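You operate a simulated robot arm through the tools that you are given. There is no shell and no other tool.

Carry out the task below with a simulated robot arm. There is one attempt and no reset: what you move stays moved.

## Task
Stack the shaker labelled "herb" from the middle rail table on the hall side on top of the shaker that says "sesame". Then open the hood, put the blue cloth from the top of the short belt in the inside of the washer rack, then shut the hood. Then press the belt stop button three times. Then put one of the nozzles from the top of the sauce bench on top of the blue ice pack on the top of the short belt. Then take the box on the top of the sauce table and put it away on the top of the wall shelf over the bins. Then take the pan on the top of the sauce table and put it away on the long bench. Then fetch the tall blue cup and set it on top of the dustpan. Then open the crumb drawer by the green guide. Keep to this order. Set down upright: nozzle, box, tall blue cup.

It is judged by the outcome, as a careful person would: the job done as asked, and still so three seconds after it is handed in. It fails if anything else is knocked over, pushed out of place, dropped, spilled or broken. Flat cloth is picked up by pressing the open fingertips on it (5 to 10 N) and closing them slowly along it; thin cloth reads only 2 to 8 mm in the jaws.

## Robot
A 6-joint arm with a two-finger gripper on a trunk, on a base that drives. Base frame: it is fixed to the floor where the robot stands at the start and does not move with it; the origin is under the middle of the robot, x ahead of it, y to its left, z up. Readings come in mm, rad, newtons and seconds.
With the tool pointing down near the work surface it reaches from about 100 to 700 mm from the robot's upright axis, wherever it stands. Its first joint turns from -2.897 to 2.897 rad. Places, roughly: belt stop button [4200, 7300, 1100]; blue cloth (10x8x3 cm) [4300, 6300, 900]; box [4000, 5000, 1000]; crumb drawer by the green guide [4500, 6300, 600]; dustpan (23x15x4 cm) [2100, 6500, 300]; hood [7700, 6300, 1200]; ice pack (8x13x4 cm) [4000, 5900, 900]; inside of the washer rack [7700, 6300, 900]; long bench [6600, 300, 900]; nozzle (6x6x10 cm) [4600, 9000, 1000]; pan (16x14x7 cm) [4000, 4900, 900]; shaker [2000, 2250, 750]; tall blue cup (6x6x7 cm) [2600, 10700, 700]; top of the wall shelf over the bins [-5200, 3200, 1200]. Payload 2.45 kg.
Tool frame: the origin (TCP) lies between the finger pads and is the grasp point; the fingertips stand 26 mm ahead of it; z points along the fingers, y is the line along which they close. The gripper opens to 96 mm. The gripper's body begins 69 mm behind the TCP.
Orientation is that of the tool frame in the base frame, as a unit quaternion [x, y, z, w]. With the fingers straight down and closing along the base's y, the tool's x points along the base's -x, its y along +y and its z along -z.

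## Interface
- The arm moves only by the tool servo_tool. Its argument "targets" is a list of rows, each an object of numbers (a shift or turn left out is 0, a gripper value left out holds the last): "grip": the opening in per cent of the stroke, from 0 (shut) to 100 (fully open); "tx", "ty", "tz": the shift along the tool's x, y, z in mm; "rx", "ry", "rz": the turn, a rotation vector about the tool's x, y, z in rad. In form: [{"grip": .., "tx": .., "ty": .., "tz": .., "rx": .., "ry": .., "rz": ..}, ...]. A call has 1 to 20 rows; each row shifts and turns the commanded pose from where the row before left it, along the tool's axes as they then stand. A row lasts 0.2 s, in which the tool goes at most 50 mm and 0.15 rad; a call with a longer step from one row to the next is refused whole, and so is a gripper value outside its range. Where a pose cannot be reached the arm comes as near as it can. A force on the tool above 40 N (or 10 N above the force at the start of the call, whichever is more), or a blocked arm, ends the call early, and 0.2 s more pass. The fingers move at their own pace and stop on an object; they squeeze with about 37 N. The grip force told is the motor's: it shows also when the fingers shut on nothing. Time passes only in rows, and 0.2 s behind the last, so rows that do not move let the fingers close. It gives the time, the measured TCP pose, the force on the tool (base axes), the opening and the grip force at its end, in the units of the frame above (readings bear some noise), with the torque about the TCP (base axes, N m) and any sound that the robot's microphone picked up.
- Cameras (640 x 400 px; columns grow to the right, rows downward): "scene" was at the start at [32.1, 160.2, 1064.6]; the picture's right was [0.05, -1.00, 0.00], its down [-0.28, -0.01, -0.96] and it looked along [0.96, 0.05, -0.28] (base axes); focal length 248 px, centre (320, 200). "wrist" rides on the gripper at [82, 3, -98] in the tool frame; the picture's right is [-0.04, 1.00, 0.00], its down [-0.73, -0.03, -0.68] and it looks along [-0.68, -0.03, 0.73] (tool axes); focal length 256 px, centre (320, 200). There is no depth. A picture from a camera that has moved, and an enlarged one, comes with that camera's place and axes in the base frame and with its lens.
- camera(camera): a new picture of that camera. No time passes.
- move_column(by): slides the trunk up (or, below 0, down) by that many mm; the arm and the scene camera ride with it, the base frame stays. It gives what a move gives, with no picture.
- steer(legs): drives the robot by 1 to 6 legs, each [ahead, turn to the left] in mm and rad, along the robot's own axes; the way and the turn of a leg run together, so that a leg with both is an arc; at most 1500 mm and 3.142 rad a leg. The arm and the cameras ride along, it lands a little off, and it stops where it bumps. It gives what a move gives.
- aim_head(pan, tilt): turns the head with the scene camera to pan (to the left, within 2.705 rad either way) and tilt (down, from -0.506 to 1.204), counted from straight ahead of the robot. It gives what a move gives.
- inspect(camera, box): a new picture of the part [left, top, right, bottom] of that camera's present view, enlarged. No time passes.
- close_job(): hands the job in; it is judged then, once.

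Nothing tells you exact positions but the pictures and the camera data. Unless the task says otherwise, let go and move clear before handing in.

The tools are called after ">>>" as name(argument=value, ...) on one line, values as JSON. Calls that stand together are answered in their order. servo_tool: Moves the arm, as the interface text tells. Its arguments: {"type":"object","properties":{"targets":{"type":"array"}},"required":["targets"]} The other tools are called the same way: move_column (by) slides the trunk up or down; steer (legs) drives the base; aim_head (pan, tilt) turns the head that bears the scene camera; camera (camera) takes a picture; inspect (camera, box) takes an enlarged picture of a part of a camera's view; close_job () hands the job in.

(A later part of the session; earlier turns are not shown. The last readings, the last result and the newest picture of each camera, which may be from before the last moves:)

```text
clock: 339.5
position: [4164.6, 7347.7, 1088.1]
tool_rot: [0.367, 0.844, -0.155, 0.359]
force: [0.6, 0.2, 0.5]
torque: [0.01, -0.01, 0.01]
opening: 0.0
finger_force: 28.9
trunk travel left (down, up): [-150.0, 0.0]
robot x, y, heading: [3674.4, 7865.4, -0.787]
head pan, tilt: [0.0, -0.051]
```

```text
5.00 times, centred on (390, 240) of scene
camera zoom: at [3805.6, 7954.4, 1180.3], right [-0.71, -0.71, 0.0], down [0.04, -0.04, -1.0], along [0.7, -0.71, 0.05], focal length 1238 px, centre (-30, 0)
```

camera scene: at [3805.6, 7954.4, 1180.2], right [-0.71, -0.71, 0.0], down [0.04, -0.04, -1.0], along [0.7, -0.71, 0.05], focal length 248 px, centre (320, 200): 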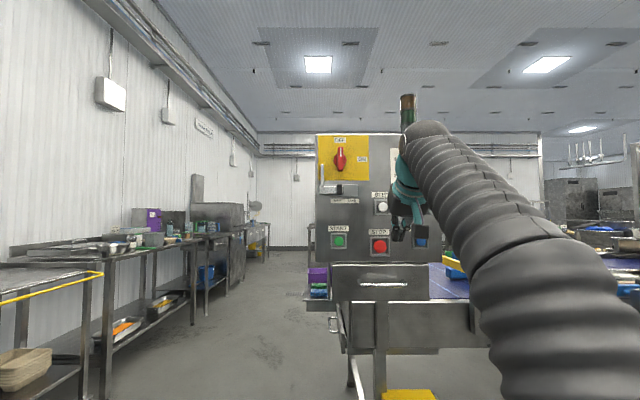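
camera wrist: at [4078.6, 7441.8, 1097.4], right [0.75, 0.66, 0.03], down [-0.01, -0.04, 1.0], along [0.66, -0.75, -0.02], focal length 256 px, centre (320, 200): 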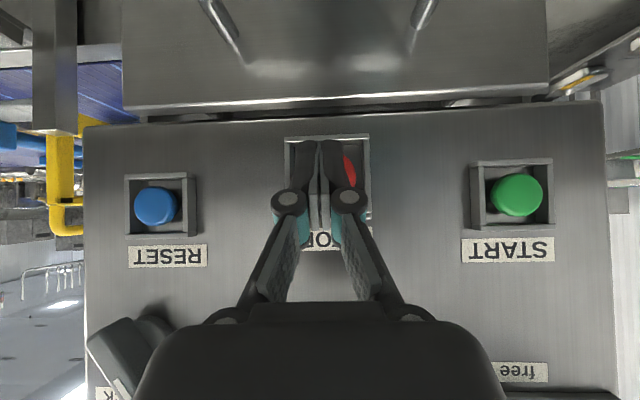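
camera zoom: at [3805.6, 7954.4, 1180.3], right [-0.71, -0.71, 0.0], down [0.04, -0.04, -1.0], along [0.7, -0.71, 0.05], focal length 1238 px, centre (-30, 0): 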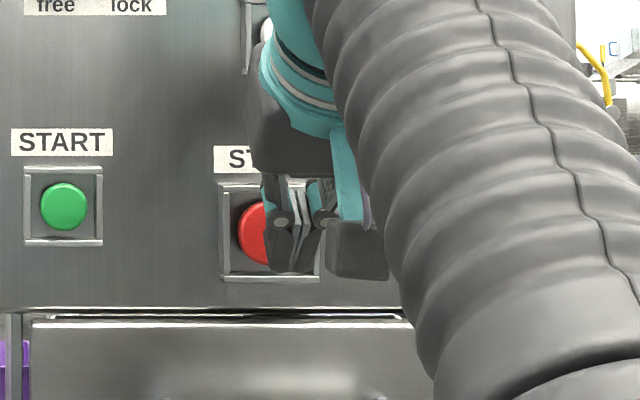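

>>> servo_tool(targets=[{"tx": -2.8, "tz": 2.9, "ty": 0.3}, {"tx": -2.8, "tz": 2.9, "ty": 0.3}, {"tx": -2.8, "tz": 2.9, "ty": 0.3}, {}])

>>> servo_tool(targets=[{"tx": -2.1, "tz": 2.15, "ty": 0.2}, {"tx": -2.1, "tz": 2.15, "ty": 0.2}, {}])

```text
clock: 340.5
position: [4170.5, 7341.2, 1088.5]
tool_rot: [0.368, 0.843, -0.157, 0.359]
force: [-0.3, -0.1, 0.0]
torque: [-0.03, 0.04, 0.02]
opening: 0.0
finger_force: 28.1
out of reach, approached as far as the arm can: row 3
trunk travel left (down, up): [-150.0, 0.0]
robot x, y, heading: [3676.0, 7863.3, -0.789]
head pan, tilt: [0.0, -0.051]
```

```text
clock: 341.3
position: [4172.8, 7337.4, 1085.9]
tool_rot: [0.368, 0.843, -0.156, 0.359]
force: [0.3, -1.0, -0.1]
torque: [-0.02, 0.01, 0.03]
opening: 0.0
finger_force: 29.0
out of reach, approached as far as the arm can: row 2
trunk travel left (down, up): [-150.0, 0.0]
robot x, y, heading: [3675.8, 7864.2, -0.787]
head pan, tilt: [0.0, -0.051]
```

I'm at full arm stretch. I'll retract 95 mm, drive 80 mm forward, and approach again.

>>> servo_tool(targets=[{"tx": 13.9, "tz": -14.4}, {"tx": 17.4, "tz": -18}, {"tx": 17.4, "tz": -18}, {"tx": 17.4, "tz": -18}, {}])

>>> steer(legs=[[80, 0]])

>>> camera(camera="wrist")

```text
clock: 342.5
position: [4107.7, 7407.8, 1085.5]
tool_rot: [0.367, 0.844, -0.156, 0.359]
force: [-0.5, 0.4, -0.4]
torque: [-0.02, 0.01, 0.0]
opening: 0.1
finger_force: 28.8
trunk travel left (down, up): [-150.0, 0.0]
robot x, y, heading: [3675.0, 7861.1, -0.786]
head pan, tilt: [0.0, -0.051]
```

```text
clock: 343.6
position: [4164.4, 7351.2, 1086.0]
tool_rot: [0.368, 0.844, -0.156, 0.359]
force: [-0.7, 0.6, 0.2]
torque: [-0.04, -0.02, -0.05]
opening: 0.0
finger_force: 29.0
trunk travel left (down, up): [-150.0, 0.0]
robot x, y, heading: [3729.9, 7809.4, -0.786]
head pan, tilt: [0.0, -0.051]
```

```text
taken
camera wrist: at [4078.8, 7446.3, 1094.7], right [0.75, 0.66, 0.03], down [-0.01, -0.04, 1.0], along [0.66, -0.75, -0.02], focal length 256 px, centre (320, 200)
```

wrist: 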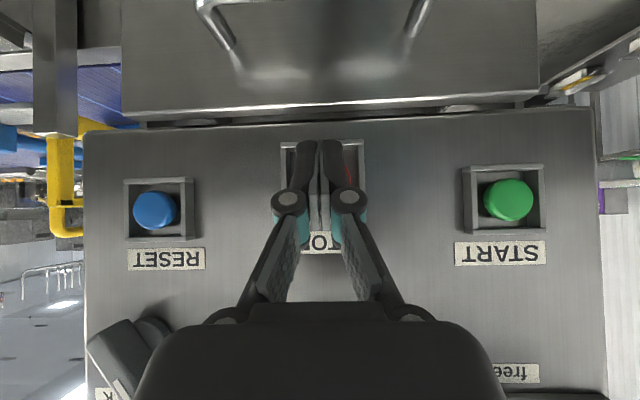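

>>> servo_tool(targets=[{"tx": -4.5, "tz": 1.6}, {"tx": -2.8, "tz": 2.9}, {"tx": -2.8, "tz": 2.9}, {}])

>>> servo_tool(targets=[{"tx": -2.1, "tz": 2.15}, {"tx": -2.1, "tz": 2.15}, {}])

>>> servo_tool(targets=[{"tx": -2.1, "tz": 2.15}, {"tx": -2.1, "tz": 2.15}, {}])

```text
clock: 344.6
position: [4173.6, 7341.4, 1087.6]
tool_rot: [0.367, 0.844, -0.156, 0.359]
force: [0.5, 0.3, -0.5]
torque: [0.0, 0.0, 0.02]
opening: 0.1
finger_force: 28.3
trunk travel left (down, up): [-150.0, 0.0]
robot x, y, heading: [3728.9, 7805.6, -0.789]
head pan, tilt: [0.0, -0.051]
```

```text
clock: 345.4
position: [4175.3, 7336.6, 1088.2]
tool_rot: [0.368, 0.844, -0.156, 0.359]
force: [-1.5, 2.1, -0.8]
torque: [0.01, 0.01, -0.01]
opening: 0.1
finger_force: 28.3
trunk travel left (down, up): [-150.0, 0.0]
robot x, y, heading: [3730.1, 7808.5, -0.785]
head pan, tilt: [0.0, -0.051]
```

```text
clock: 346.2
position: [4178.8, 7333.2, 1089.1]
tool_rot: [0.368, 0.844, -0.156, 0.358]
force: [-10.6, 12.9, -6.6]
torque: [0.25, 0.24, 0.06]
opening: 5.9
finger_force: 28.7
trunk travel left (down, up): [-150.0, 0.0]
robot x, y, heading: [3727.9, 7807.1, -0.789]
head pan, tilt: [0.0, -0.051]
heard: click
```

First press: a click was heard. I'll retract to release it, then press again.

>>> servo_tool(targets=[{"tx": 4.2, "tz": -4.3}, {"tx": 4.2, "tz": -4.3}, {"tx": 4.2, "tz": -4.3, "grip": 0}, {"tx": 4.2, "tz": -4.3}, {}, {}])

>>> inspect(camera="scene", box=[350, 200, 430, 280])

```text
clock: 347.6
position: [4163.6, 7349.9, 1088.4]
tool_rot: [0.367, 0.844, -0.155, 0.359]
force: [-0.3, 0.3, 1.0]
torque: [0.03, -0.03, 0.0]
opening: 0.0
finger_force: 28.7
trunk travel left (down, up): [-150.0, 0.0]
robot x, y, heading: [3732.7, 7807.3, -0.785]
head pan, tilt: [0.0, -0.051]
```

```text
5.00 times, centred on (390, 240) of scene
camera zoom: at [3861.9, 7897.8, 1180.3], right [-0.71, -0.71, 0.0], down [0.04, -0.04, -1.0], along [0.7, -0.71, 0.05], focal length 1238 px, centre (-30, 0)
```

zoom: 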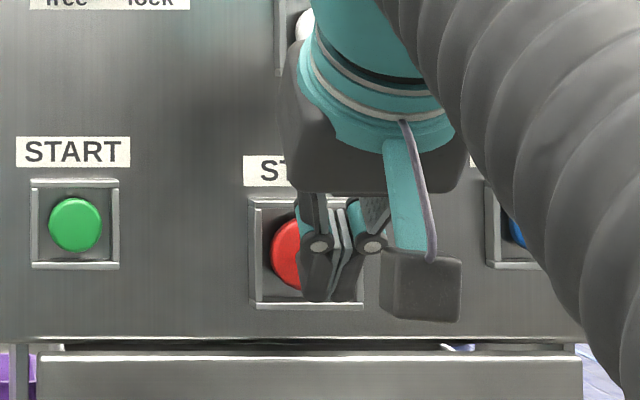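

Second press: same path forward, 23 mm to the same depth.

>>> servo_tool(targets=[{"tx": -4.2, "tz": 4.3}, {"tx": -4.2, "tz": 4.3}, {"tx": -3.5, "tz": 3.6}, {"tx": -2.4, "tz": 2.5}, {"tx": -2.4, "tz": 2.5}, {}])

```text
clock: 349.0
position: [4179.0, 7335.6, 1087.9]
tool_rot: [0.368, 0.844, -0.156, 0.358]
force: [-15.4, 16.9, -9.3]
torque: [0.27, 0.35, 0.03]
opening: 6.0
finger_force: 28.4
trunk travel left (down, up): [-150.0, 0.0]
robot x, y, heading: [3733.6, 7806.6, -0.787]
head pan, tilt: [0.0, -0.051]
heard: click
```

Second click heard. Releasing, then the third press.

>>> servo_tool(targets=[{"tx": 4.2, "tz": -4.3}, {"tx": 4.2, "tz": -4.3}, {"tx": 4.2, "tz": -4.3}, {"tx": 4.1, "tz": -4.2}, {}, {}])

>>> servo_tool(targets=[{"tx": -4.2, "tz": 4.3}, {"tx": -4.2, "tz": 4.3}, {"tx": -3.5, "tz": 3.6}, {"tx": -2.4, "tz": 2.5}, {"tx": -2.4, "tz": 2.5}, {}])

```text
clock: 350.4
position: [4164.3, 7351.7, 1087.7]
tool_rot: [0.367, 0.844, -0.156, 0.36]
force: [1.0, 0.1, -0.3]
torque: [0.04, -0.02, 0.03]
opening: 0.0
finger_force: 28.7
trunk travel left (down, up): [-150.0, 0.0]
robot x, y, heading: [3730.9, 7808.2, -0.787]
head pan, tilt: [0.0, -0.051]
```

```text
clock: 351.8
position: [4179.0, 7334.9, 1087.9]
tool_rot: [0.367, 0.844, -0.155, 0.359]
force: [-11.3, 13.3, -7.4]
torque: [0.25, 0.29, 0.09]
opening: 6.1
finger_force: 28.4
trunk travel left (down, up): [-150.0, 0.0]
robot x, y, heading: [3730.4, 7804.2, -0.788]
head pan, tilt: [0.0, -0.051]
heard: click
```

Three presses done with three clicks. I'll retract, point the tool down, and turn toward the sauce bench.

>>> servo_tool(targets=[{"tx": 7, "tz": -7}, {"tx": 14, "tz": -14.4}, {"tx": 14, "tz": -14.4}, {"tx": 14, "tz": -14.4}, {"tx": 14, "tz": -14.4}, {"tx": 14, "tz": -14.4}, {}])

>>> servo_tool(targets=[{"ry": 0.11, "grip": 100}, {"ry": 0.11}, {"ry": 0.11}, {"ry": 0.11}, {"ry": 0.11}, {"ry": 0.11}, {"ry": 0.11}, {}])

>>> camera(camera="scene")

```text
clock: 353.4
position: [4105.8, 7415.1, 1086.9]
tool_rot: [0.368, 0.844, -0.156, 0.359]
force: [-0.7, 0.1, -0.1]
torque: [0.0, 0.01, 0.01]
opening: 0.1
finger_force: 28.8
trunk travel left (down, up): [-150.0, 0.0]
robot x, y, heading: [3732.9, 7810.5, -0.791]
head pan, tilt: [0.0, -0.051]
```

```text
clock: 355.2
position: [4084.5, 7435.7, 1003.9]
tool_rot: [0.4, 0.916, -0.007, 0.018]
force: [-0.7, 0.1, 0.7]
torque: [-0.01, 0.02, 0.0]
opening: 96.1
finger_force: 0.0
out of reach, approached as far as the arm can: row 5, 6, 7
trunk travel left (down, up): [-150.0, 0.0]
robot x, y, heading: [3731.7, 7807.7, -0.784]
head pan, tilt: [0.0, -0.051]
```

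```text
taken
camera scene: at [3861.9, 7897.8, 1180.3], right [-0.71, -0.71, 0.0], down [0.04, -0.04, -1.0], along [0.7, -0.71, 0.05], focal length 248 px, centre (320, 200)
```

scene: 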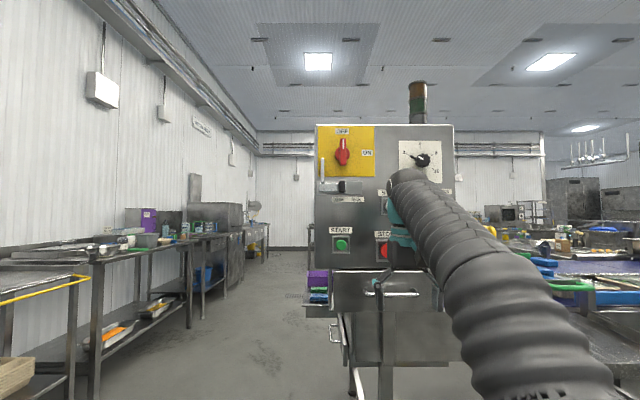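

>>> servo_tool(targets=[{"tx": 30}, {"tx": 30}, {"tx": 30}, {"tx": 30}, {}])

>>> steer(legs=[[-100, 0], [0, 1.57]])

>>> aim_head(pan=0.0, tilt=0.2)

>>> camera(camera="scene")

>>> inspect(camera="scene", box=[160, 100, 400, 260])

```text
clock: 356.4
position: [4003.7, 7523.1, 999.7]
tool_rot: [0.399, 0.917, -0.007, 0.016]
force: [0.7, 0.0, 0.1]
torque: [-0.03, 0.0, -0.01]
opening: 96.1
finger_force: 0.2
trunk travel left (down, up): [-150.0, 0.0]
robot x, y, heading: [3728.9, 7810.9, -0.786]
head pan, tilt: [0.0, -0.051]
```

```text
clock: 361.4
position: [3944.5, 8153.8, 1000.2]
tool_rot: [-0.368, 0.93, 0.007, 0.016]
force: [-0.7, 0.7, -0.2]
torque: [-0.02, 0.02, -0.01]
opening: 95.9
finger_force: 0.1
trunk travel left (down, up): [-150.0, 0.0]
robot x, y, heading: [3659.4, 7878.4, 0.789]
head pan, tilt: [0.0, -0.051]
```

```text
clock: 362.1
position: [3944.3, 8153.2, 1000.0]
tool_rot: [-0.368, 0.93, 0.007, 0.016]
force: [0.1, -0.5, 0.6]
torque: [0.0, 0.04, 0.0]
opening: 96.1
finger_force: 0.1
trunk travel left (down, up): [-150.0, 0.0]
robot x, y, heading: [3662.9, 7880.0, 0.793]
head pan, tilt: [0.0, 0.201]
```

```text
taken
camera scene: at [3570.9, 8012.8, 1157.4], right [0.71, -0.71, 0.0], down [-0.14, -0.14, -0.98], along [0.69, 0.69, -0.2], focal length 248 px, centre (320, 200)
```

scene: 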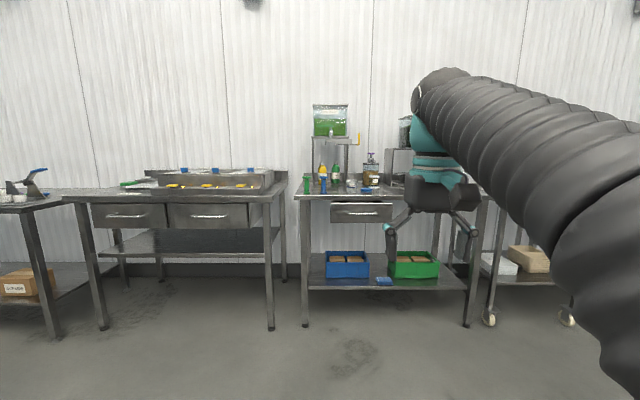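

```text
2.50 times, centred on (280, 180) of scene
camera zoom: at [3570.9, 8012.8, 1157.4], right [0.71, -0.71, 0.0], down [-0.14, -0.14, -0.98], along [0.69, 0.69, -0.2], focal length 619 px, centre (420, 250)
```

zoom: 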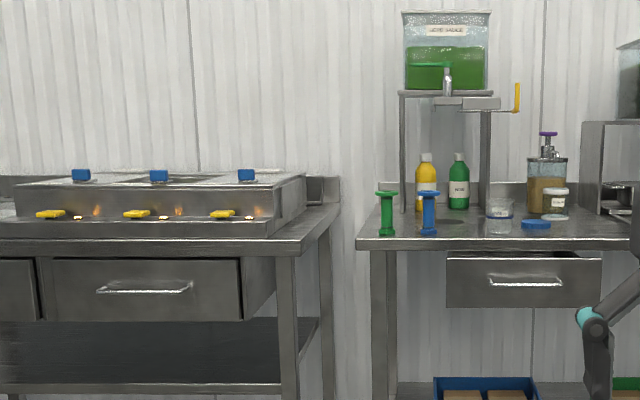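

The sauce bench carries two spool-shaped nozzles, green and blue, near (4600, 9010). I'll drive up to face them.

>>> steer(legs=[[0, 0.15], [750, 0], [0, -0.155]])

>>> aim_head(pan=0.0, tilt=0.35)

>>> camera(camera="scene")

>>> inspect(camera="scene", box=[280, 100, 440, 220])

>>> camera(camera="wrist")

```text
clock: 367.5
position: [4387.8, 8757.4, 1000.2]
tool_rot: [-0.367, 0.93, 0.007, 0.016]
force: [-0.3, 0.2, -0.7]
torque: [0.05, 0.04, -0.02]
opening: 95.9
finger_force: 0.1
trunk travel left (down, up): [-150.0, 0.0]
robot x, y, heading: [4104.8, 8481.0, 0.784]
head pan, tilt: [0.0, 0.201]
```

```text
clock: 368.2
position: [4386.4, 8757.5, 1000.0]
tool_rot: [-0.368, 0.93, 0.007, 0.016]
force: [0.3, 0.3, -0.3]
torque: [0.02, 0.03, -0.02]
opening: 96.2
finger_force: 0.2
trunk travel left (down, up): [-150.0, 0.0]
robot x, y, heading: [4103.4, 8483.0, 0.786]
head pan, tilt: [0.0, 0.351]
```

```text
taken
camera scene: at [4013.2, 8617.0, 1143.3], right [0.71, -0.71, 0.0], down [-0.24, -0.24, -0.94], along [0.66, 0.66, -0.34], focal length 248 px, centre (320, 200)
```

scene: 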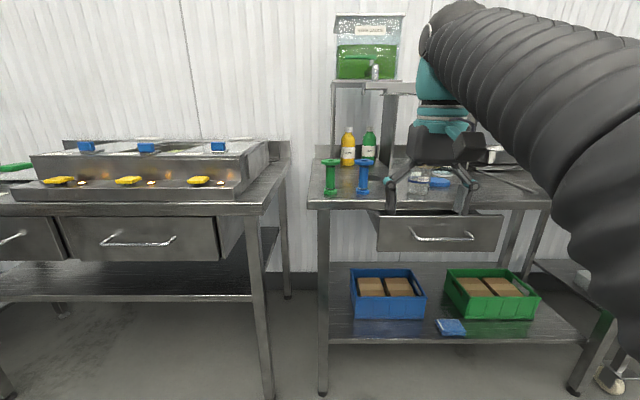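

```text
3.33 times, centred on (360, 160) of scene
camera zoom: at [4013.2, 8617.0, 1143.3], right [0.71, -0.71, 0.0], down [-0.24, -0.24, -0.94], along [0.66, 0.66, -0.34], focal length 826 px, centre (187, 333)
```

zoom: 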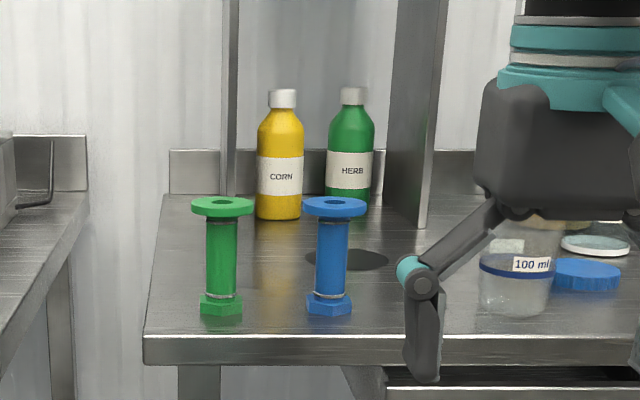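

```text
taken
camera wrist: at [4322.4, 8701.6, 1095.0], right [-0.65, 0.76, 0.0], down [0.54, 0.46, 0.7], along [0.53, 0.46, -0.71], focal length 256 px, centre (320, 200)
```

wrist: 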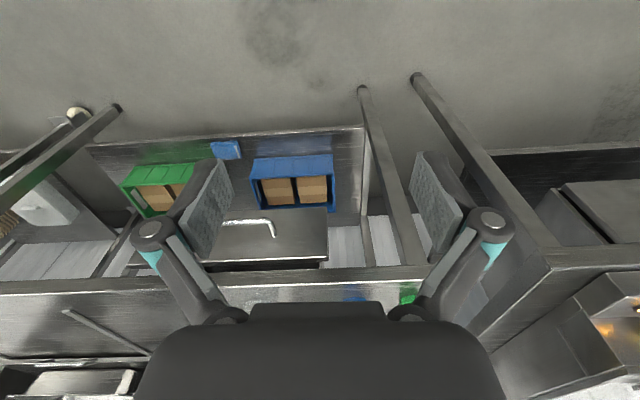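

Blue nozzle stands near (4646, 9054), bench top z≈896, nozzle top ≈996. I'll raise the tool, turn the gripper 90° so its fingers straddle front-to-back, and drive 300 mm closer.

>>> servo_tool(targets=[{"tz": -30, "rz": 0.14}, {"tz": -30, "rz": 0.14}, {"rz": 0.14}, {"rz": 0.14}, {"rz": 0.14}, {"rz": 0.14}, {"rz": 0.14}, {"rz": 0.14}, {"rz": 0.14}, {"rz": 0.14}, {"rz": 0.14}, {}])

>>> steer(legs=[[300, 0]])

>>> camera(camera="scene")

>>> camera(camera="wrist")

```text
clock: 370.8
position: [4386.1, 8754.9, 1023.1]
tool_rot: [0.385, 0.923, 0.017, 0.007]
force: [0.4, 0.7, -0.6]
torque: [0.03, 0.02, 0.01]
opening: 96.0
finger_force: 0.0
out of reach, approached as far as the arm can: row 1, 2
trunk travel left (down, up): [-150.0, 0.0]
robot x, y, heading: [4105.4, 8483.6, 0.785]
head pan, tilt: [0.0, 0.351]
```

```text
clock: 372.8
position: [4600.0, 8968.2, 1023.2]
tool_rot: [0.384, 0.923, 0.017, 0.007]
force: [0.5, 0.0, 0.1]
torque: [0.0, 0.0, 0.04]
opening: 96.1
finger_force: 0.1
trunk travel left (down, up): [-150.0, 0.0]
robot x, y, heading: [4319.6, 8698.3, 0.782]
head pan, tilt: [0.0, 0.351]
```

```text
taken
camera scene: at [4226.8, 8830.1, 1143.3], right [0.71, -0.71, 0.0], down [-0.24, -0.24, -0.94], along [0.67, 0.66, -0.34], focal length 248 px, centre (320, 200)
```

scene: 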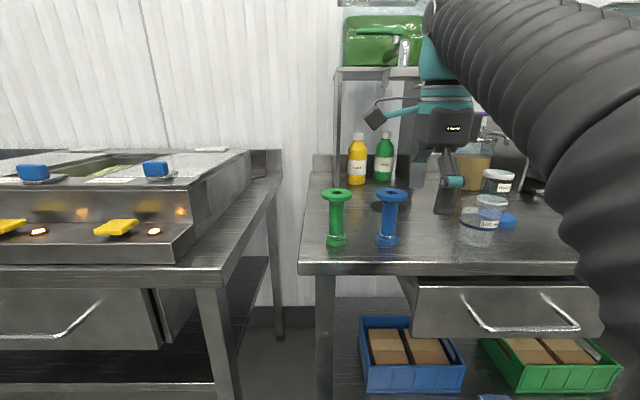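

```text
taken
camera wrist: at [4541.1, 9025.8, 1120.3], right [0.74, 0.67, 0.04], down [0.48, -0.56, 0.68], along [0.48, -0.48, -0.73], focal length 256 px, centre (320, 200)
```

wrist: 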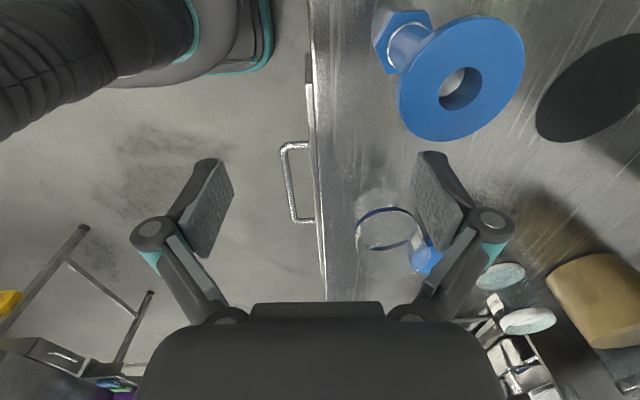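

>>> servo_tool(targets=[{"tz": -15}, {"tz": -15}, {}])

```text
clock: 373.6
position: [4600.3, 8967.7, 1022.8]
tool_rot: [0.384, 0.923, 0.017, 0.007]
force: [-0.1, 0.2, 0.0]
torque: [-0.04, 0.01, -0.01]
opening: 95.9
finger_force: 0.0
out of reach, approached as far as the arm can: row 1, 2
trunk travel left (down, up): [-150.0, 0.0]
robot x, y, heading: [4314.0, 8700.1, 0.785]
head pan, tilt: [0.0, 0.351]
```

Tool-down height tops out at 1023, so I'll instead slide in from the front at flange height with the fingers left/right of the nozzle. Rotating the gripper back and lowering.

>>> servo_tool(targets=[{"rz": -0.14}, {"rz": -0.14}, {"rz": -0.14}, {"rz": -0.14}, {"rz": -0.14}, {"rz": -0.14}, {"rz": -0.14}, {"rz": -0.14}, {"rz": -0.14}, {"rz": -0.14}, {"rz": -0.14}, {}])

>>> camera(camera="wrist")

>>> camera(camera="scene")

```text
clock: 376.2
position: [4601.3, 8967.4, 1022.8]
tool_rot: [-0.367, 0.93, 0.006, 0.017]
force: [0.5, -0.9, -0.2]
torque: [-0.01, -0.04, 0.02]
opening: 96.2
finger_force: 0.1
trunk travel left (down, up): [-150.0, 0.0]
robot x, y, heading: [4314.9, 8695.5, 0.783]
head pan, tilt: [0.0, 0.351]
```

```text
taken
camera wrist: at [4534.5, 8911.7, 1117.1], right [-0.65, 0.76, 0.0], down [0.54, 0.46, 0.71], along [0.53, 0.46, -0.71], focal length 256 px, centre (320, 200)
```

wrist: 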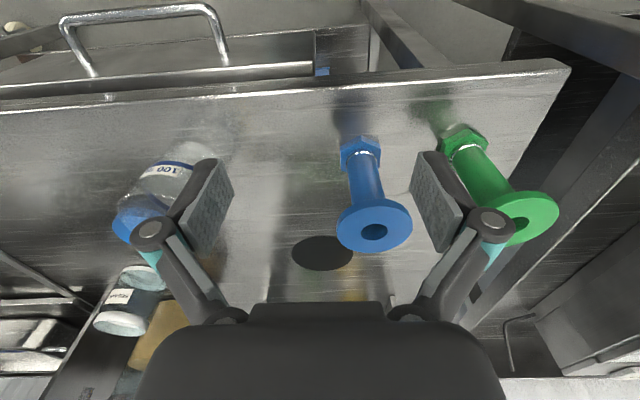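

```text
taken
camera scene: at [4226.8, 8830.1, 1143.3], right [0.71, -0.71, 0.0], down [-0.24, -0.24, -0.94], along [0.67, 0.66, -0.34], focal length 248 px, centre (320, 200)
```

scene: 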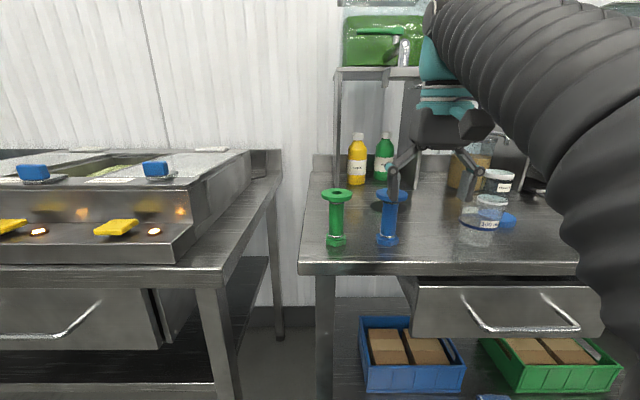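

Wrist views put the blue nozzle at about (4622, 9043), top z≈994. I'll level the tool, shift 41 mm left, lower to z≈986, then slide in.

>>> servo_tool(targets=[{"ry": 0.036, "ty": 14}, {"ty": 14, "tz": 10}, {"ty": 13, "tz": 13}, {"tz": 12}, {}])

>>> camera(camera="wrist")

>>> inspect(camera="scene", box=[310, 130, 470, 260])

```text
clock: 377.4
position: [4571.1, 8996.8, 976.6]
tool_rot: [-0.367, 0.93, 0.0, -0.001]
force: [0.2, 0.5, 0.2]
torque: [-0.02, -0.01, -0.02]
opening: 95.6
finger_force: 0.1
out of reach, approached as far as the arm can: row 1
trunk travel left (down, up): [-150.0, 0.0]
robot x, y, heading: [4316.1, 8696.9, 0.785]
head pan, tilt: [0.0, 0.351]
```

```text
taken
camera wrist: at [4508.9, 8944.0, 1074.1], right [-0.65, 0.76, 0.0], down [0.56, 0.48, 0.68], along [0.51, 0.44, -0.73], focal length 256 px, centre (320, 200)
```

wrist: 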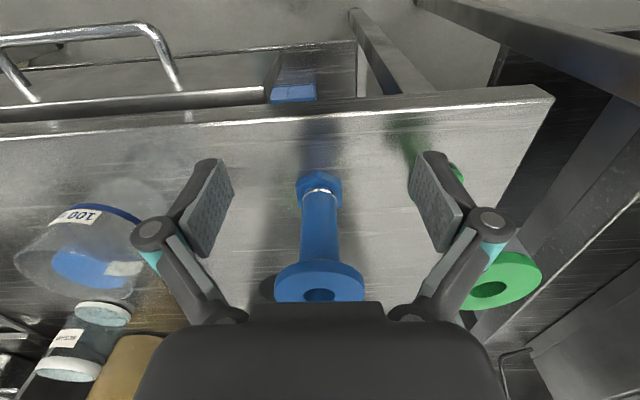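

```text
3.08 times, centred on (390, 195) of scene
camera zoom: at [4226.8, 8830.1, 1143.3], right [0.71, -0.71, 0.0], down [-0.24, -0.24, -0.94], along [0.67, 0.66, -0.34], focal length 762 px, centre (105, 215)
```

zoom: 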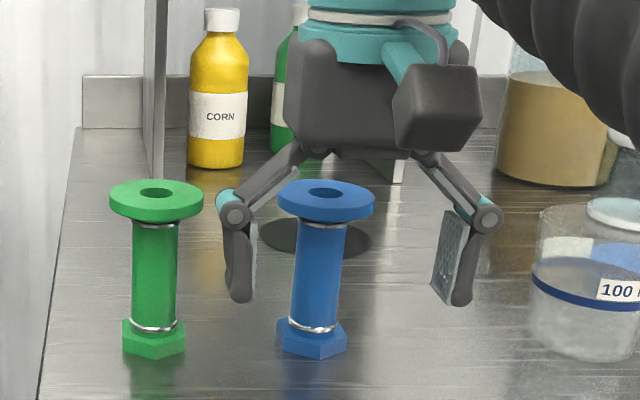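

The nozzle is centred between the fingers, ~64 mm ahead. Raising 9 mm and sliding forward.

>>> servo_tool(targets=[{"tz": -9, "ty": -2}, {"tx": -15}, {"tx": -15}, {"tx": -15}, {"tx": -12}, {}])

>>> camera(camera="wrist")

>>> inspect(camera="scene", box=[310, 130, 470, 260])

```text
clock: 378.8
position: [4614.8, 9035.2, 985.7]
tool_rot: [-0.367, 0.93, 0.0, 0.0]
force: [0.1, -0.3, 0.3]
torque: [0.04, 0.0, 0.0]
opening: 96.0
finger_force: 0.1
trunk travel left (down, up): [-150.0, 0.0]
robot x, y, heading: [4314.4, 8695.8, 0.777]
head pan, tilt: [0.0, 0.351]
```

```text
taken
camera wrist: at [4552.0, 8981.9, 1083.2], right [-0.65, 0.76, 0.0], down [0.56, 0.48, 0.68], along [0.51, 0.44, -0.73], focal length 256 px, centre (320, 200)
```

wrist: 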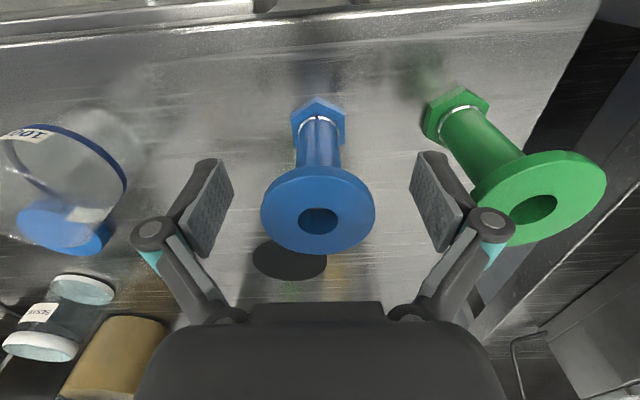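

```text
3.08 times, centred on (390, 195) of scene
camera zoom: at [4226.8, 8830.1, 1143.3], right [0.71, -0.71, 0.0], down [-0.24, -0.24, -0.94], along [0.67, 0.66, -0.34], focal length 762 px, centre (105, 215)
```

zoom: 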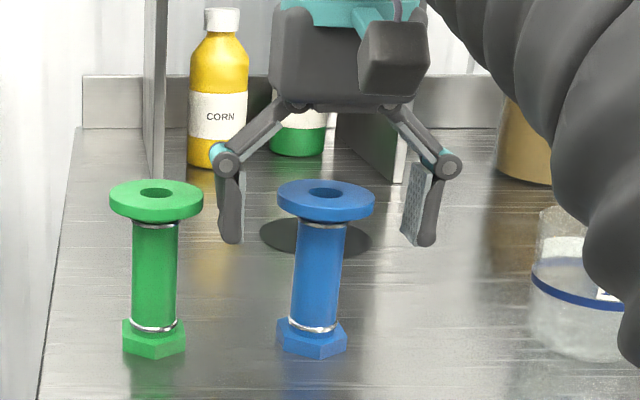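

>>> servo_tool(targets=[{"tx": -7}, {"grip": 75}, {"grip": 65}, {"grip": 55}, {"grip": 45}, {}, {}])

>>> camera(camera="wrist")

>>> inspect(camera="scene", box=[310, 130, 470, 260])

```text
clock: 380.4
position: [4619.6, 9039.7, 986.1]
tool_rot: [-0.367, 0.93, 0.001, 0.002]
force: [0.8, -0.3, 3.9]
torque: [0.11, -0.02, -0.05]
opening: 53.0
finger_force: 37.6
trunk travel left (down, up): [-150.0, 0.0]
robot x, y, heading: [4313.8, 8698.3, 0.78]
head pan, tilt: [0.0, 0.351]
```

```text
taken
camera wrist: at [4557.4, 8986.3, 1083.4], right [-0.65, 0.76, 0.0], down [0.56, 0.48, 0.68], along [0.51, 0.44, -0.73], focal length 256 px, centre (320, 200)
```

wrist: 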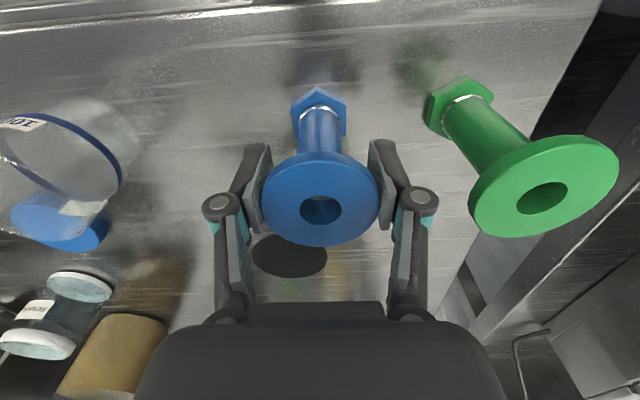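

```text
3.08 times, centred on (390, 195) of scene
camera zoom: at [4226.8, 8830.0, 1143.3], right [0.71, -0.71, 0.0], down [-0.24, -0.24, -0.94], along [0.67, 0.66, -0.34], focal length 762 px, centre (105, 215)
```

zoom: 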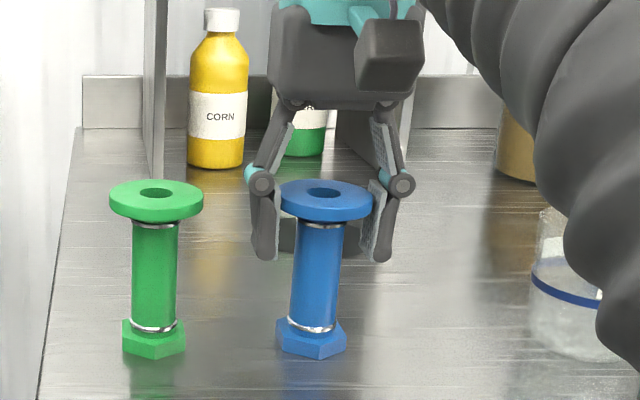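

Gripped at 53 mm. Lifting slowly.

>>> servo_tool(targets=[{"tz": -5}, {"tz": -10}, {"tz": -10}, {}])

>>> inspect(camera="scene", box=[310, 130, 470, 260])

```text
clock: 381.4
position: [4620.9, 9038.5, 1006.2]
tool_rot: [-0.366, 0.93, 0.002, 0.003]
force: [-0.2, 0.2, -0.7]
torque: [0.01, 0.01, 0.0]
opening: 52.9
finger_force: 37.1
out of reach, approached as far as the arm can: row 3
trunk travel left (down, up): [-150.0, 0.0]
robot x, y, heading: [4318.7, 8697.1, 0.784]
head pan, tilt: [0.0, 0.351]
```

```text
3.08 times, centred on (390, 195) of scene
camera zoom: at [4226.8, 8830.1, 1143.3], right [0.71, -0.71, 0.0], down [-0.24, -0.24, -0.94], along [0.67, 0.66, -0.34], focal length 762 px, centre (105, 215)
```

zoom: 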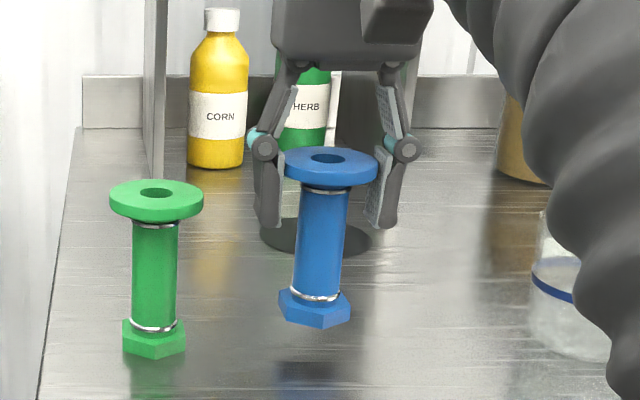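

The nozzle lifts fine, but with the tool straight down I couldn't reach the ice pack past the guide handle. Better: set it back and re-grip the neck with the tool pitched ~30° below level, which reaches much farther. Setting it down again now.

>>> servo_tool(targets=[{"tz": 6}, {"tz": 6}, {"tz": 5}, {}])

>>> servo_tool(targets=[{"tz": 2}, {"tz": 1}, {}])

```text
clock: 382.4
position: [4620.0, 9040.0, 989.5]
tool_rot: [-0.367, 0.93, 0.0, 0.0]
force: [0.2, -0.2, -0.1]
torque: [0.04, 0.0, 0.0]
opening: 52.9
finger_force: 36.7
trunk travel left (down, up): [-150.0, 0.0]
robot x, y, heading: [4315.8, 8696.0, 0.787]
head pan, tilt: [0.0, 0.351]
```

```text
clock: 383.2
position: [4619.2, 9039.1, 986.0]
tool_rot: [-0.367, 0.93, -0.001, 0.0]
force: [1.0, 0.4, -0.1]
torque: [-0.04, 0.03, 0.02]
opening: 53.1
finger_force: 37.3
trunk travel left (down, up): [-150.0, 0.0]
robot x, y, heading: [4316.6, 8696.8, 0.789]
head pan, tilt: [0.0, 0.351]
```

>>> servo_tool(targets=[{"tz": 0.8}, {"tz": 0.7}, {}])

>>> inspect(camera="scene", box=[310, 130, 470, 260])

```text
clock: 384.0
position: [4620.1, 9039.6, 985.7]
tool_rot: [-0.367, 0.93, 0.001, 0.0]
force: [0.7, 1.5, 2.9]
torque: [0.13, 0.0, -0.01]
opening: 53.1
finger_force: 36.9
trunk travel left (down, up): [-150.0, 0.0]
robot x, y, heading: [4311.9, 8699.9, 0.782]
head pan, tilt: [0.0, 0.351]
```

```text
3.08 times, centred on (390, 195) of scene
camera zoom: at [4226.8, 8830.1, 1143.4], right [0.71, -0.71, 0.0], down [-0.24, -0.24, -0.94], along [0.67, 0.66, -0.34], focal length 762 px, centre (105, 215)
```

zoom: 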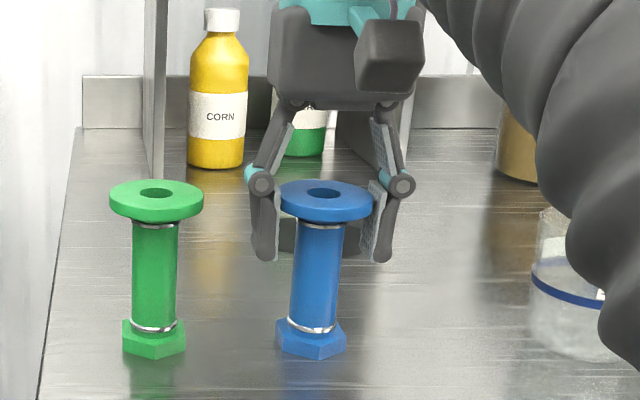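

The nozzle is back on the bench upright. Opening and backing off.

>>> servo_tool(targets=[{"grip": 60}, {"grip": 68}, {"grip": 80}, {"grip": 100}, {}])

>>> servo_tool(targets=[{"tx": 15}, {"tx": 25}, {"tx": 30}, {"tx": 30}, {"tx": 30}, {}])

>>> steer(legs=[[-250, 0]])

>>> camera(camera="scene")

```text
clock: 385.2
position: [4618.0, 9038.9, 986.0]
tool_rot: [-0.367, 0.93, 0.001, -0.001]
force: [0.2, 0.0, -0.3]
torque: [-0.03, 0.01, 0.0]
opening: 95.9
finger_force: 0.0
trunk travel left (down, up): [-150.0, 0.0]
robot x, y, heading: [4318.0, 8700.6, 0.78]
head pan, tilt: [0.0, 0.351]
```

```text
clock: 386.6
position: [4524.5, 8952.0, 985.0]
tool_rot: [-0.366, 0.931, 0.0, 0.0]
force: [-0.1, 1.2, 0.3]
torque: [-0.02, 0.0, -0.03]
opening: 96.2
finger_force: 0.1
trunk travel left (down, up): [-150.0, 0.0]
robot x, y, heading: [4316.2, 8697.9, 0.786]
head pan, tilt: [0.0, 0.351]
```

```text
clock: 388.5
position: [4344.7, 8773.3, 985.6]
tool_rot: [-0.367, 0.93, 0.001, -0.001]
force: [-0.7, 0.1, -0.8]
torque: [0.0, -0.01, 0.01]
opening: 96.0
finger_force: 0.1
trunk travel left (down, up): [-150.0, 0.0]
robot x, y, heading: [4136.5, 8519.0, 0.782]
head pan, tilt: [0.0, 0.351]
```

```text
taken
camera scene: at [4048.3, 8652.3, 1143.3], right [0.71, -0.71, 0.0], down [-0.24, -0.24, -0.94], along [0.67, 0.66, -0.34], focal length 248 px, centre (320, 200)
```

scene: 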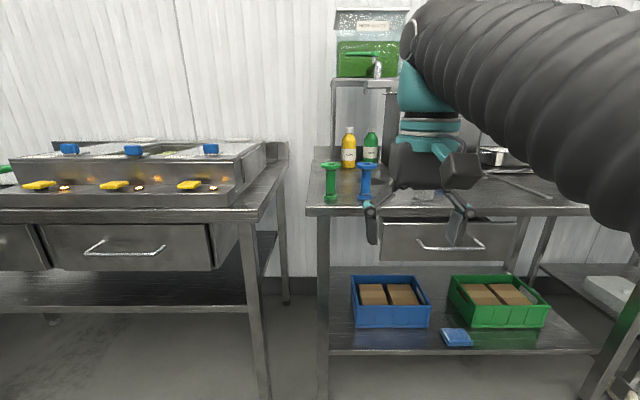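

The nozzle stands where it was. Now I'll extend, pitch the tool to 30° below level, and narrow the fingers to ~60 mm for the neck.

>>> servo_tool(targets=[{"tx": -40, "grip": 62}, {"tx": -40}, {"tx": -40}, {"tx": -40}, {"tx": -20}, {}])

>>> servo_tool(targets=[{"ry": -0.15}, {"ry": -0.15}, {"ry": -0.15}, {"ry": -0.15}, {"ry": -0.15}, {"ry": -0.15}, {"ry": -0.147}, {}])

>>> camera(camera="wrist")

>>> camera(camera="scene")

```text
clock: 389.9
position: [4478.0, 8895.7, 984.7]
tool_rot: [-0.367, 0.93, 0.0, 0.0]
force: [-1.1, 0.1, 0.1]
torque: [-0.03, -0.02, -0.01]
opening: 59.5
finger_force: 0.1
trunk travel left (down, up): [-150.0, 0.0]
robot x, y, heading: [4140.4, 8519.9, 0.784]
head pan, tilt: [0.0, 0.351]
```

```text
clock: 391.7
position: [4476.6, 8896.1, 986.2]
tool_rot: [-0.317, 0.806, 0.184, 0.466]
force: [0.2, 0.4, 0.4]
torque: [0.03, -0.03, 0.03]
opening: 59.4
finger_force: 0.1
trunk travel left (down, up): [-150.0, 0.0]
robot x, y, heading: [4137.9, 8518.0, 0.783]
head pan, tilt: [0.0, 0.351]
```

```text
taken
camera wrist: at [4382.5, 8813.0, 963.0], right [-0.67, 0.74, 0.04], down [-0.14, -0.17, 0.97], along [0.73, 0.64, 0.22], focal length 256 px, centre (320, 200)
```

wrist: 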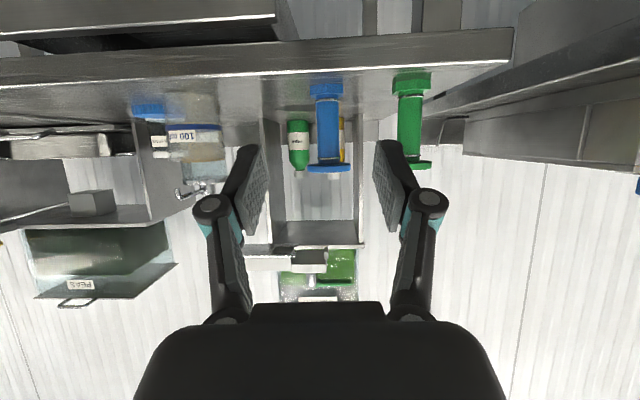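

```text
taken
camera scene: at [4048.3, 8652.3, 1143.3], right [0.71, -0.71, 0.0], down [-0.24, -0.24, -0.94], along [0.67, 0.66, -0.34], focal length 248 px, centre (320, 200)
```

scene: 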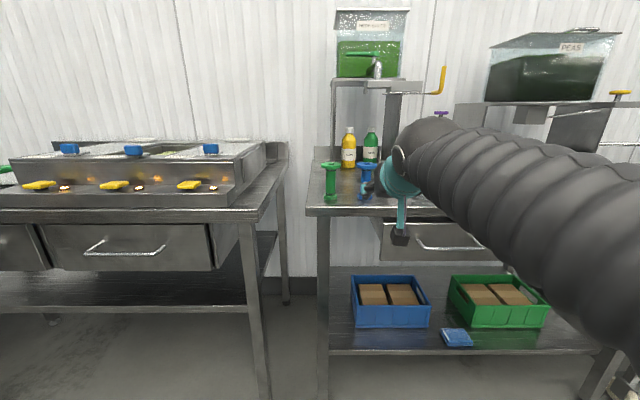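

The neck of the blue nozzle is lined up between the fingers. Lowering 40 mm and advancing 140 mm.

>>> servo_tool(targets=[{"tx": 17.4, "tz": 10}, {"tx": 17.3, "tz": 10, "ty": 8}, {"tx": -14, "tz": 24.3}, {"tx": -14, "tz": 24.3}, {"tx": -14, "tz": 24.3}, {"tx": -14, "tz": 24.3}, {"tx": -14, "tz": 24.3}, {}])

>>> camera(camera="wrist")

>>> inspect(camera="scene", box=[310, 130, 430, 220])

```text
clock: 393.5
position: [4574.8, 8997.8, 946.1]
tool_rot: [-0.317, 0.806, 0.183, 0.465]
force: [-0.4, -0.7, -0.7]
torque: [0.0, -0.03, -0.01]
opening: 59.6
finger_force: 0.0
trunk travel left (down, up): [-150.0, 0.0]
robot x, y, heading: [4138.0, 8518.9, 0.782]
head pan, tilt: [0.0, 0.351]
```

```text
taken
camera wrist: at [4479.8, 8915.1, 923.5], right [-0.67, 0.74, 0.04], down [-0.14, -0.17, 0.97], along [0.73, 0.64, 0.22], focal length 256 px, centre (320, 200)
```

wrist: 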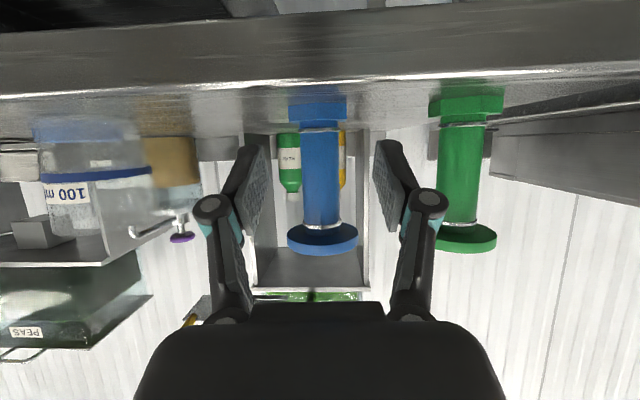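

```text
4.44 times, centred on (370, 175) of scene
camera zoom: at [4048.3, 8652.3, 1143.3], right [0.71, -0.71, 0.0], down [-0.24, -0.24, -0.94], along [0.67, 0.66, -0.34], focal length 1101 px, centre (98, 311)
```

zoom: 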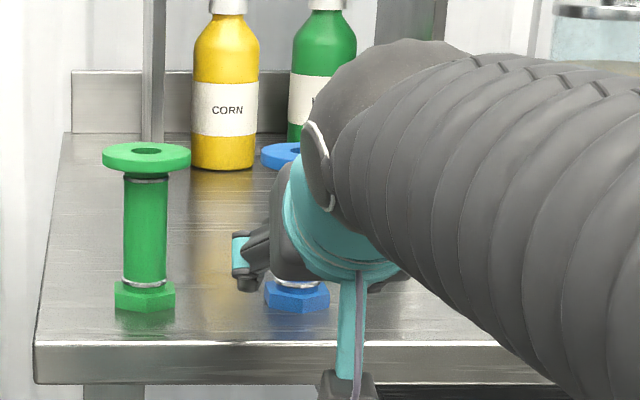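

>>> servo_tool(targets=[{"tx": -7.5, "tz": 13}, {"tx": -7.5, "tz": 13}, {"tx": -7.5, "tz": 13}, {"tx": -7, "tz": 12.2}, {}])

>>> camera(camera="wrist")

```text
clock: 394.7
position: [4617.9, 9038.4, 945.3]
tool_rot: [-0.317, 0.806, 0.184, 0.465]
force: [-0.4, 0.1, 0.3]
torque: [0.0, -0.01, 0.04]
opening: 59.5
finger_force: 0.1
trunk travel left (down, up): [-150.0, 0.0]
robot x, y, heading: [4138.7, 8516.5, 0.783]
head pan, tilt: [0.0, 0.351]
```

```text
taken
camera wrist: at [4522.6, 8955.4, 923.1], right [-0.67, 0.74, 0.04], down [-0.14, -0.17, 0.97], along [0.73, 0.64, 0.22], focal length 256 px, centre (320, 200)
```

wrist: 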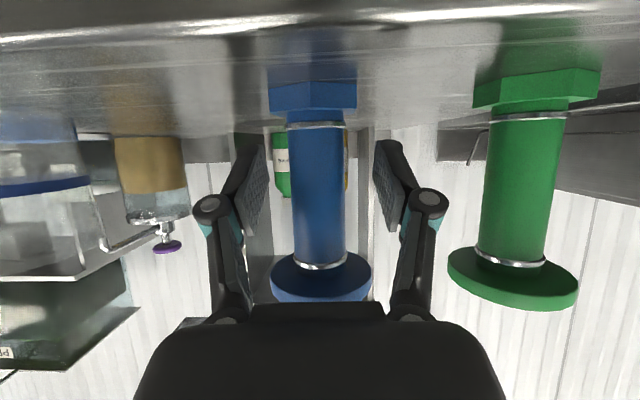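

The neck is fully between the pads with the flange clear above. Closing on the neck.

>>> servo_tool(targets=[{"tx": -1.5, "tz": 2.6}, {"grip": 45}, {"grip": 35}, {"grip": 25}, {"grip": 18}, {}, {}])

>>> camera(camera="wrist")

```text
clock: 396.3
position: [4619.4, 9041.8, 944.4]
tool_rot: [-0.317, 0.806, 0.183, 0.465]
force: [0.6, -0.3, 0.5]
torque: [0.0, -0.04, 0.03]
opening: 25.4
finger_force: 37.2
trunk travel left (down, up): [-150.0, 0.0]
robot x, y, heading: [4139.6, 8519.2, 0.783]
head pan, tilt: [0.0, 0.351]
```

```text
taken
camera wrist: at [4524.9, 8957.3, 922.9], right [-0.67, 0.74, 0.04], down [-0.14, -0.17, 0.97], along [0.73, 0.64, 0.22], focal length 256 px, centre (320, 200)
```

wrist: 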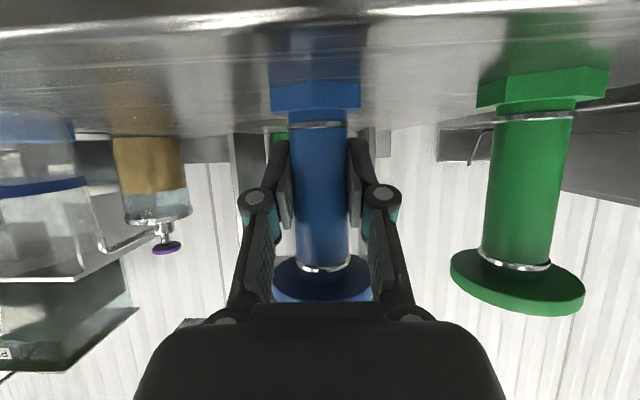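

Neck gripped (25 mm). Lifting 45 mm.

>>> servo_tool(targets=[{"tx": -4.3, "tz": -2.5}, {"tx": -8.7, "tz": -5}, {"tx": -13, "tz": -7.5}, {"tx": -13, "tz": -7.5}, {}])

>>> camera(camera="wrist")

>>> inspect(camera="scene", box=[310, 110, 430, 220])

```text
clock: 397.5
position: [4620.9, 9039.4, 990.4]
tool_rot: [-0.318, 0.806, 0.184, 0.465]
force: [0.7, 0.4, -0.2]
torque: [0.01, 0.0, 0.01]
opening: 25.5
finger_force: 36.8
trunk travel left (down, up): [-150.0, 0.0]
robot x, y, heading: [4140.0, 8517.0, 0.782]
head pan, tilt: [0.0, 0.351]
```

```text
taken
camera wrist: at [4525.3, 8957.1, 967.9], right [-0.67, 0.74, 0.04], down [-0.14, -0.17, 0.97], along [0.73, 0.64, 0.22], focal length 256 px, centre (320, 200)
```

wrist: 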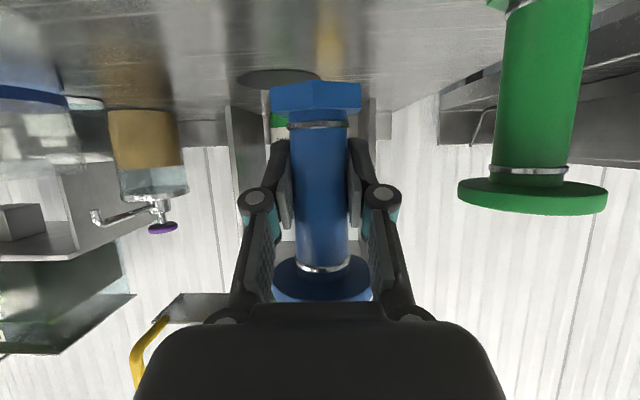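

```text
3.64 times, centred on (370, 165) of scene
camera zoom: at [4048.4, 8652.3, 1143.3], right [0.71, -0.71, 0.0], down [-0.24, -0.24, -0.94], along [0.67, 0.66, -0.34], focal length 901 px, centre (138, 327)
```

zoom: 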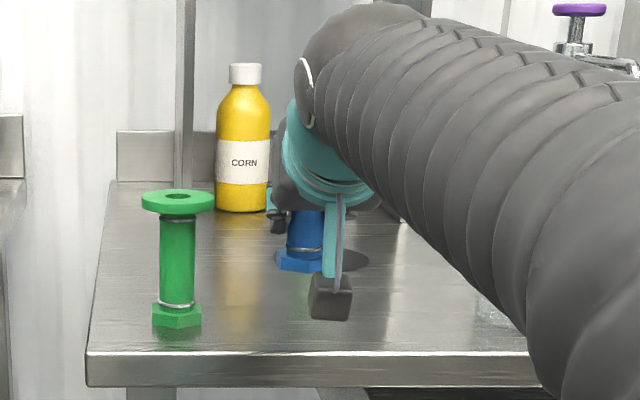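

The nozzle is held upright. I'll retract the arm, back away, and drive round the belt's end toward the ice pack side.

>>> steer(legs=[[-200, 0]])

>>> servo_tool(targets=[{"tx": 12.5, "tz": -21.7}, {"tx": 17.5, "tz": -30}, {"tx": 17.5, "tz": -30}, {"tx": 17.5, "tz": -30}, {"tx": 17.5, "tz": -30}, {"tx": 15, "tz": -26}, {}])

>>> steer(legs=[[0, -1.528], [1500, 0], [1000, 0]])

>>> camera(camera="wrist")

```text
clock: 399.1
position: [4477.6, 8900.1, 989.9]
tool_rot: [-0.319, 0.805, 0.185, 0.465]
force: [0.3, 0.5, -0.1]
torque: [-0.02, 0.0, -0.01]
opening: 25.6
finger_force: 36.7
trunk travel left (down, up): [-150.0, 0.0]
robot x, y, heading: [3994.4, 8377.7, 0.783]
head pan, tilt: [0.0, 0.351]
```

```text
clock: 400.7
position: [4335.9, 8768.6, 988.5]
tool_rot: [-0.317, 0.806, 0.183, 0.465]
force: [0.8, -0.3, -1.1]
torque: [0.02, 0.02, 0.0]
opening: 25.6
finger_force: 36.2
trunk travel left (down, up): [-150.0, 0.0]
robot x, y, heading: [3996.7, 8377.5, 0.783]
head pan, tilt: [0.0, 0.351]
```

```text
clock: 416.6
position: [6255.2, 6378.5, 988.8]
tool_rot: [0.322, 0.804, -0.186, 0.464]
force: [-0.1, 0.1, -1.9]
torque: [-0.03, 0.01, 0.02]
opening: 25.3
finger_force: 37.4
trunk travel left (down, up): [-150.0, 0.0]
robot x, y, heading: [5845.5, 6698.1, -0.731]
head pan, tilt: [0.0, 0.351]
```

```text
taken
camera wrist: at [6164.8, 6468.6, 967.8], right [0.7, 0.71, 0.04], down [-0.18, 0.13, 0.97], along [0.69, -0.69, 0.22], focal length 256 px, centre (320, 200)
```

wrist: 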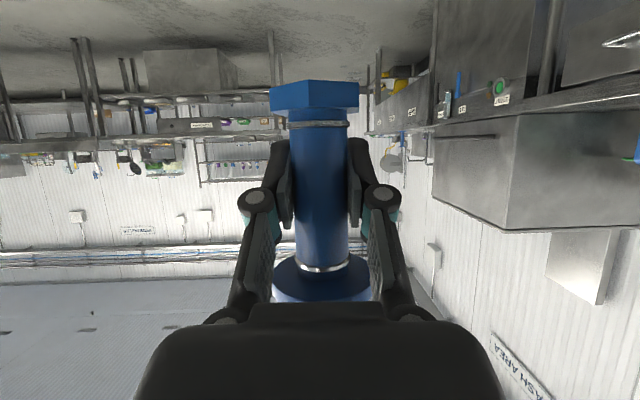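

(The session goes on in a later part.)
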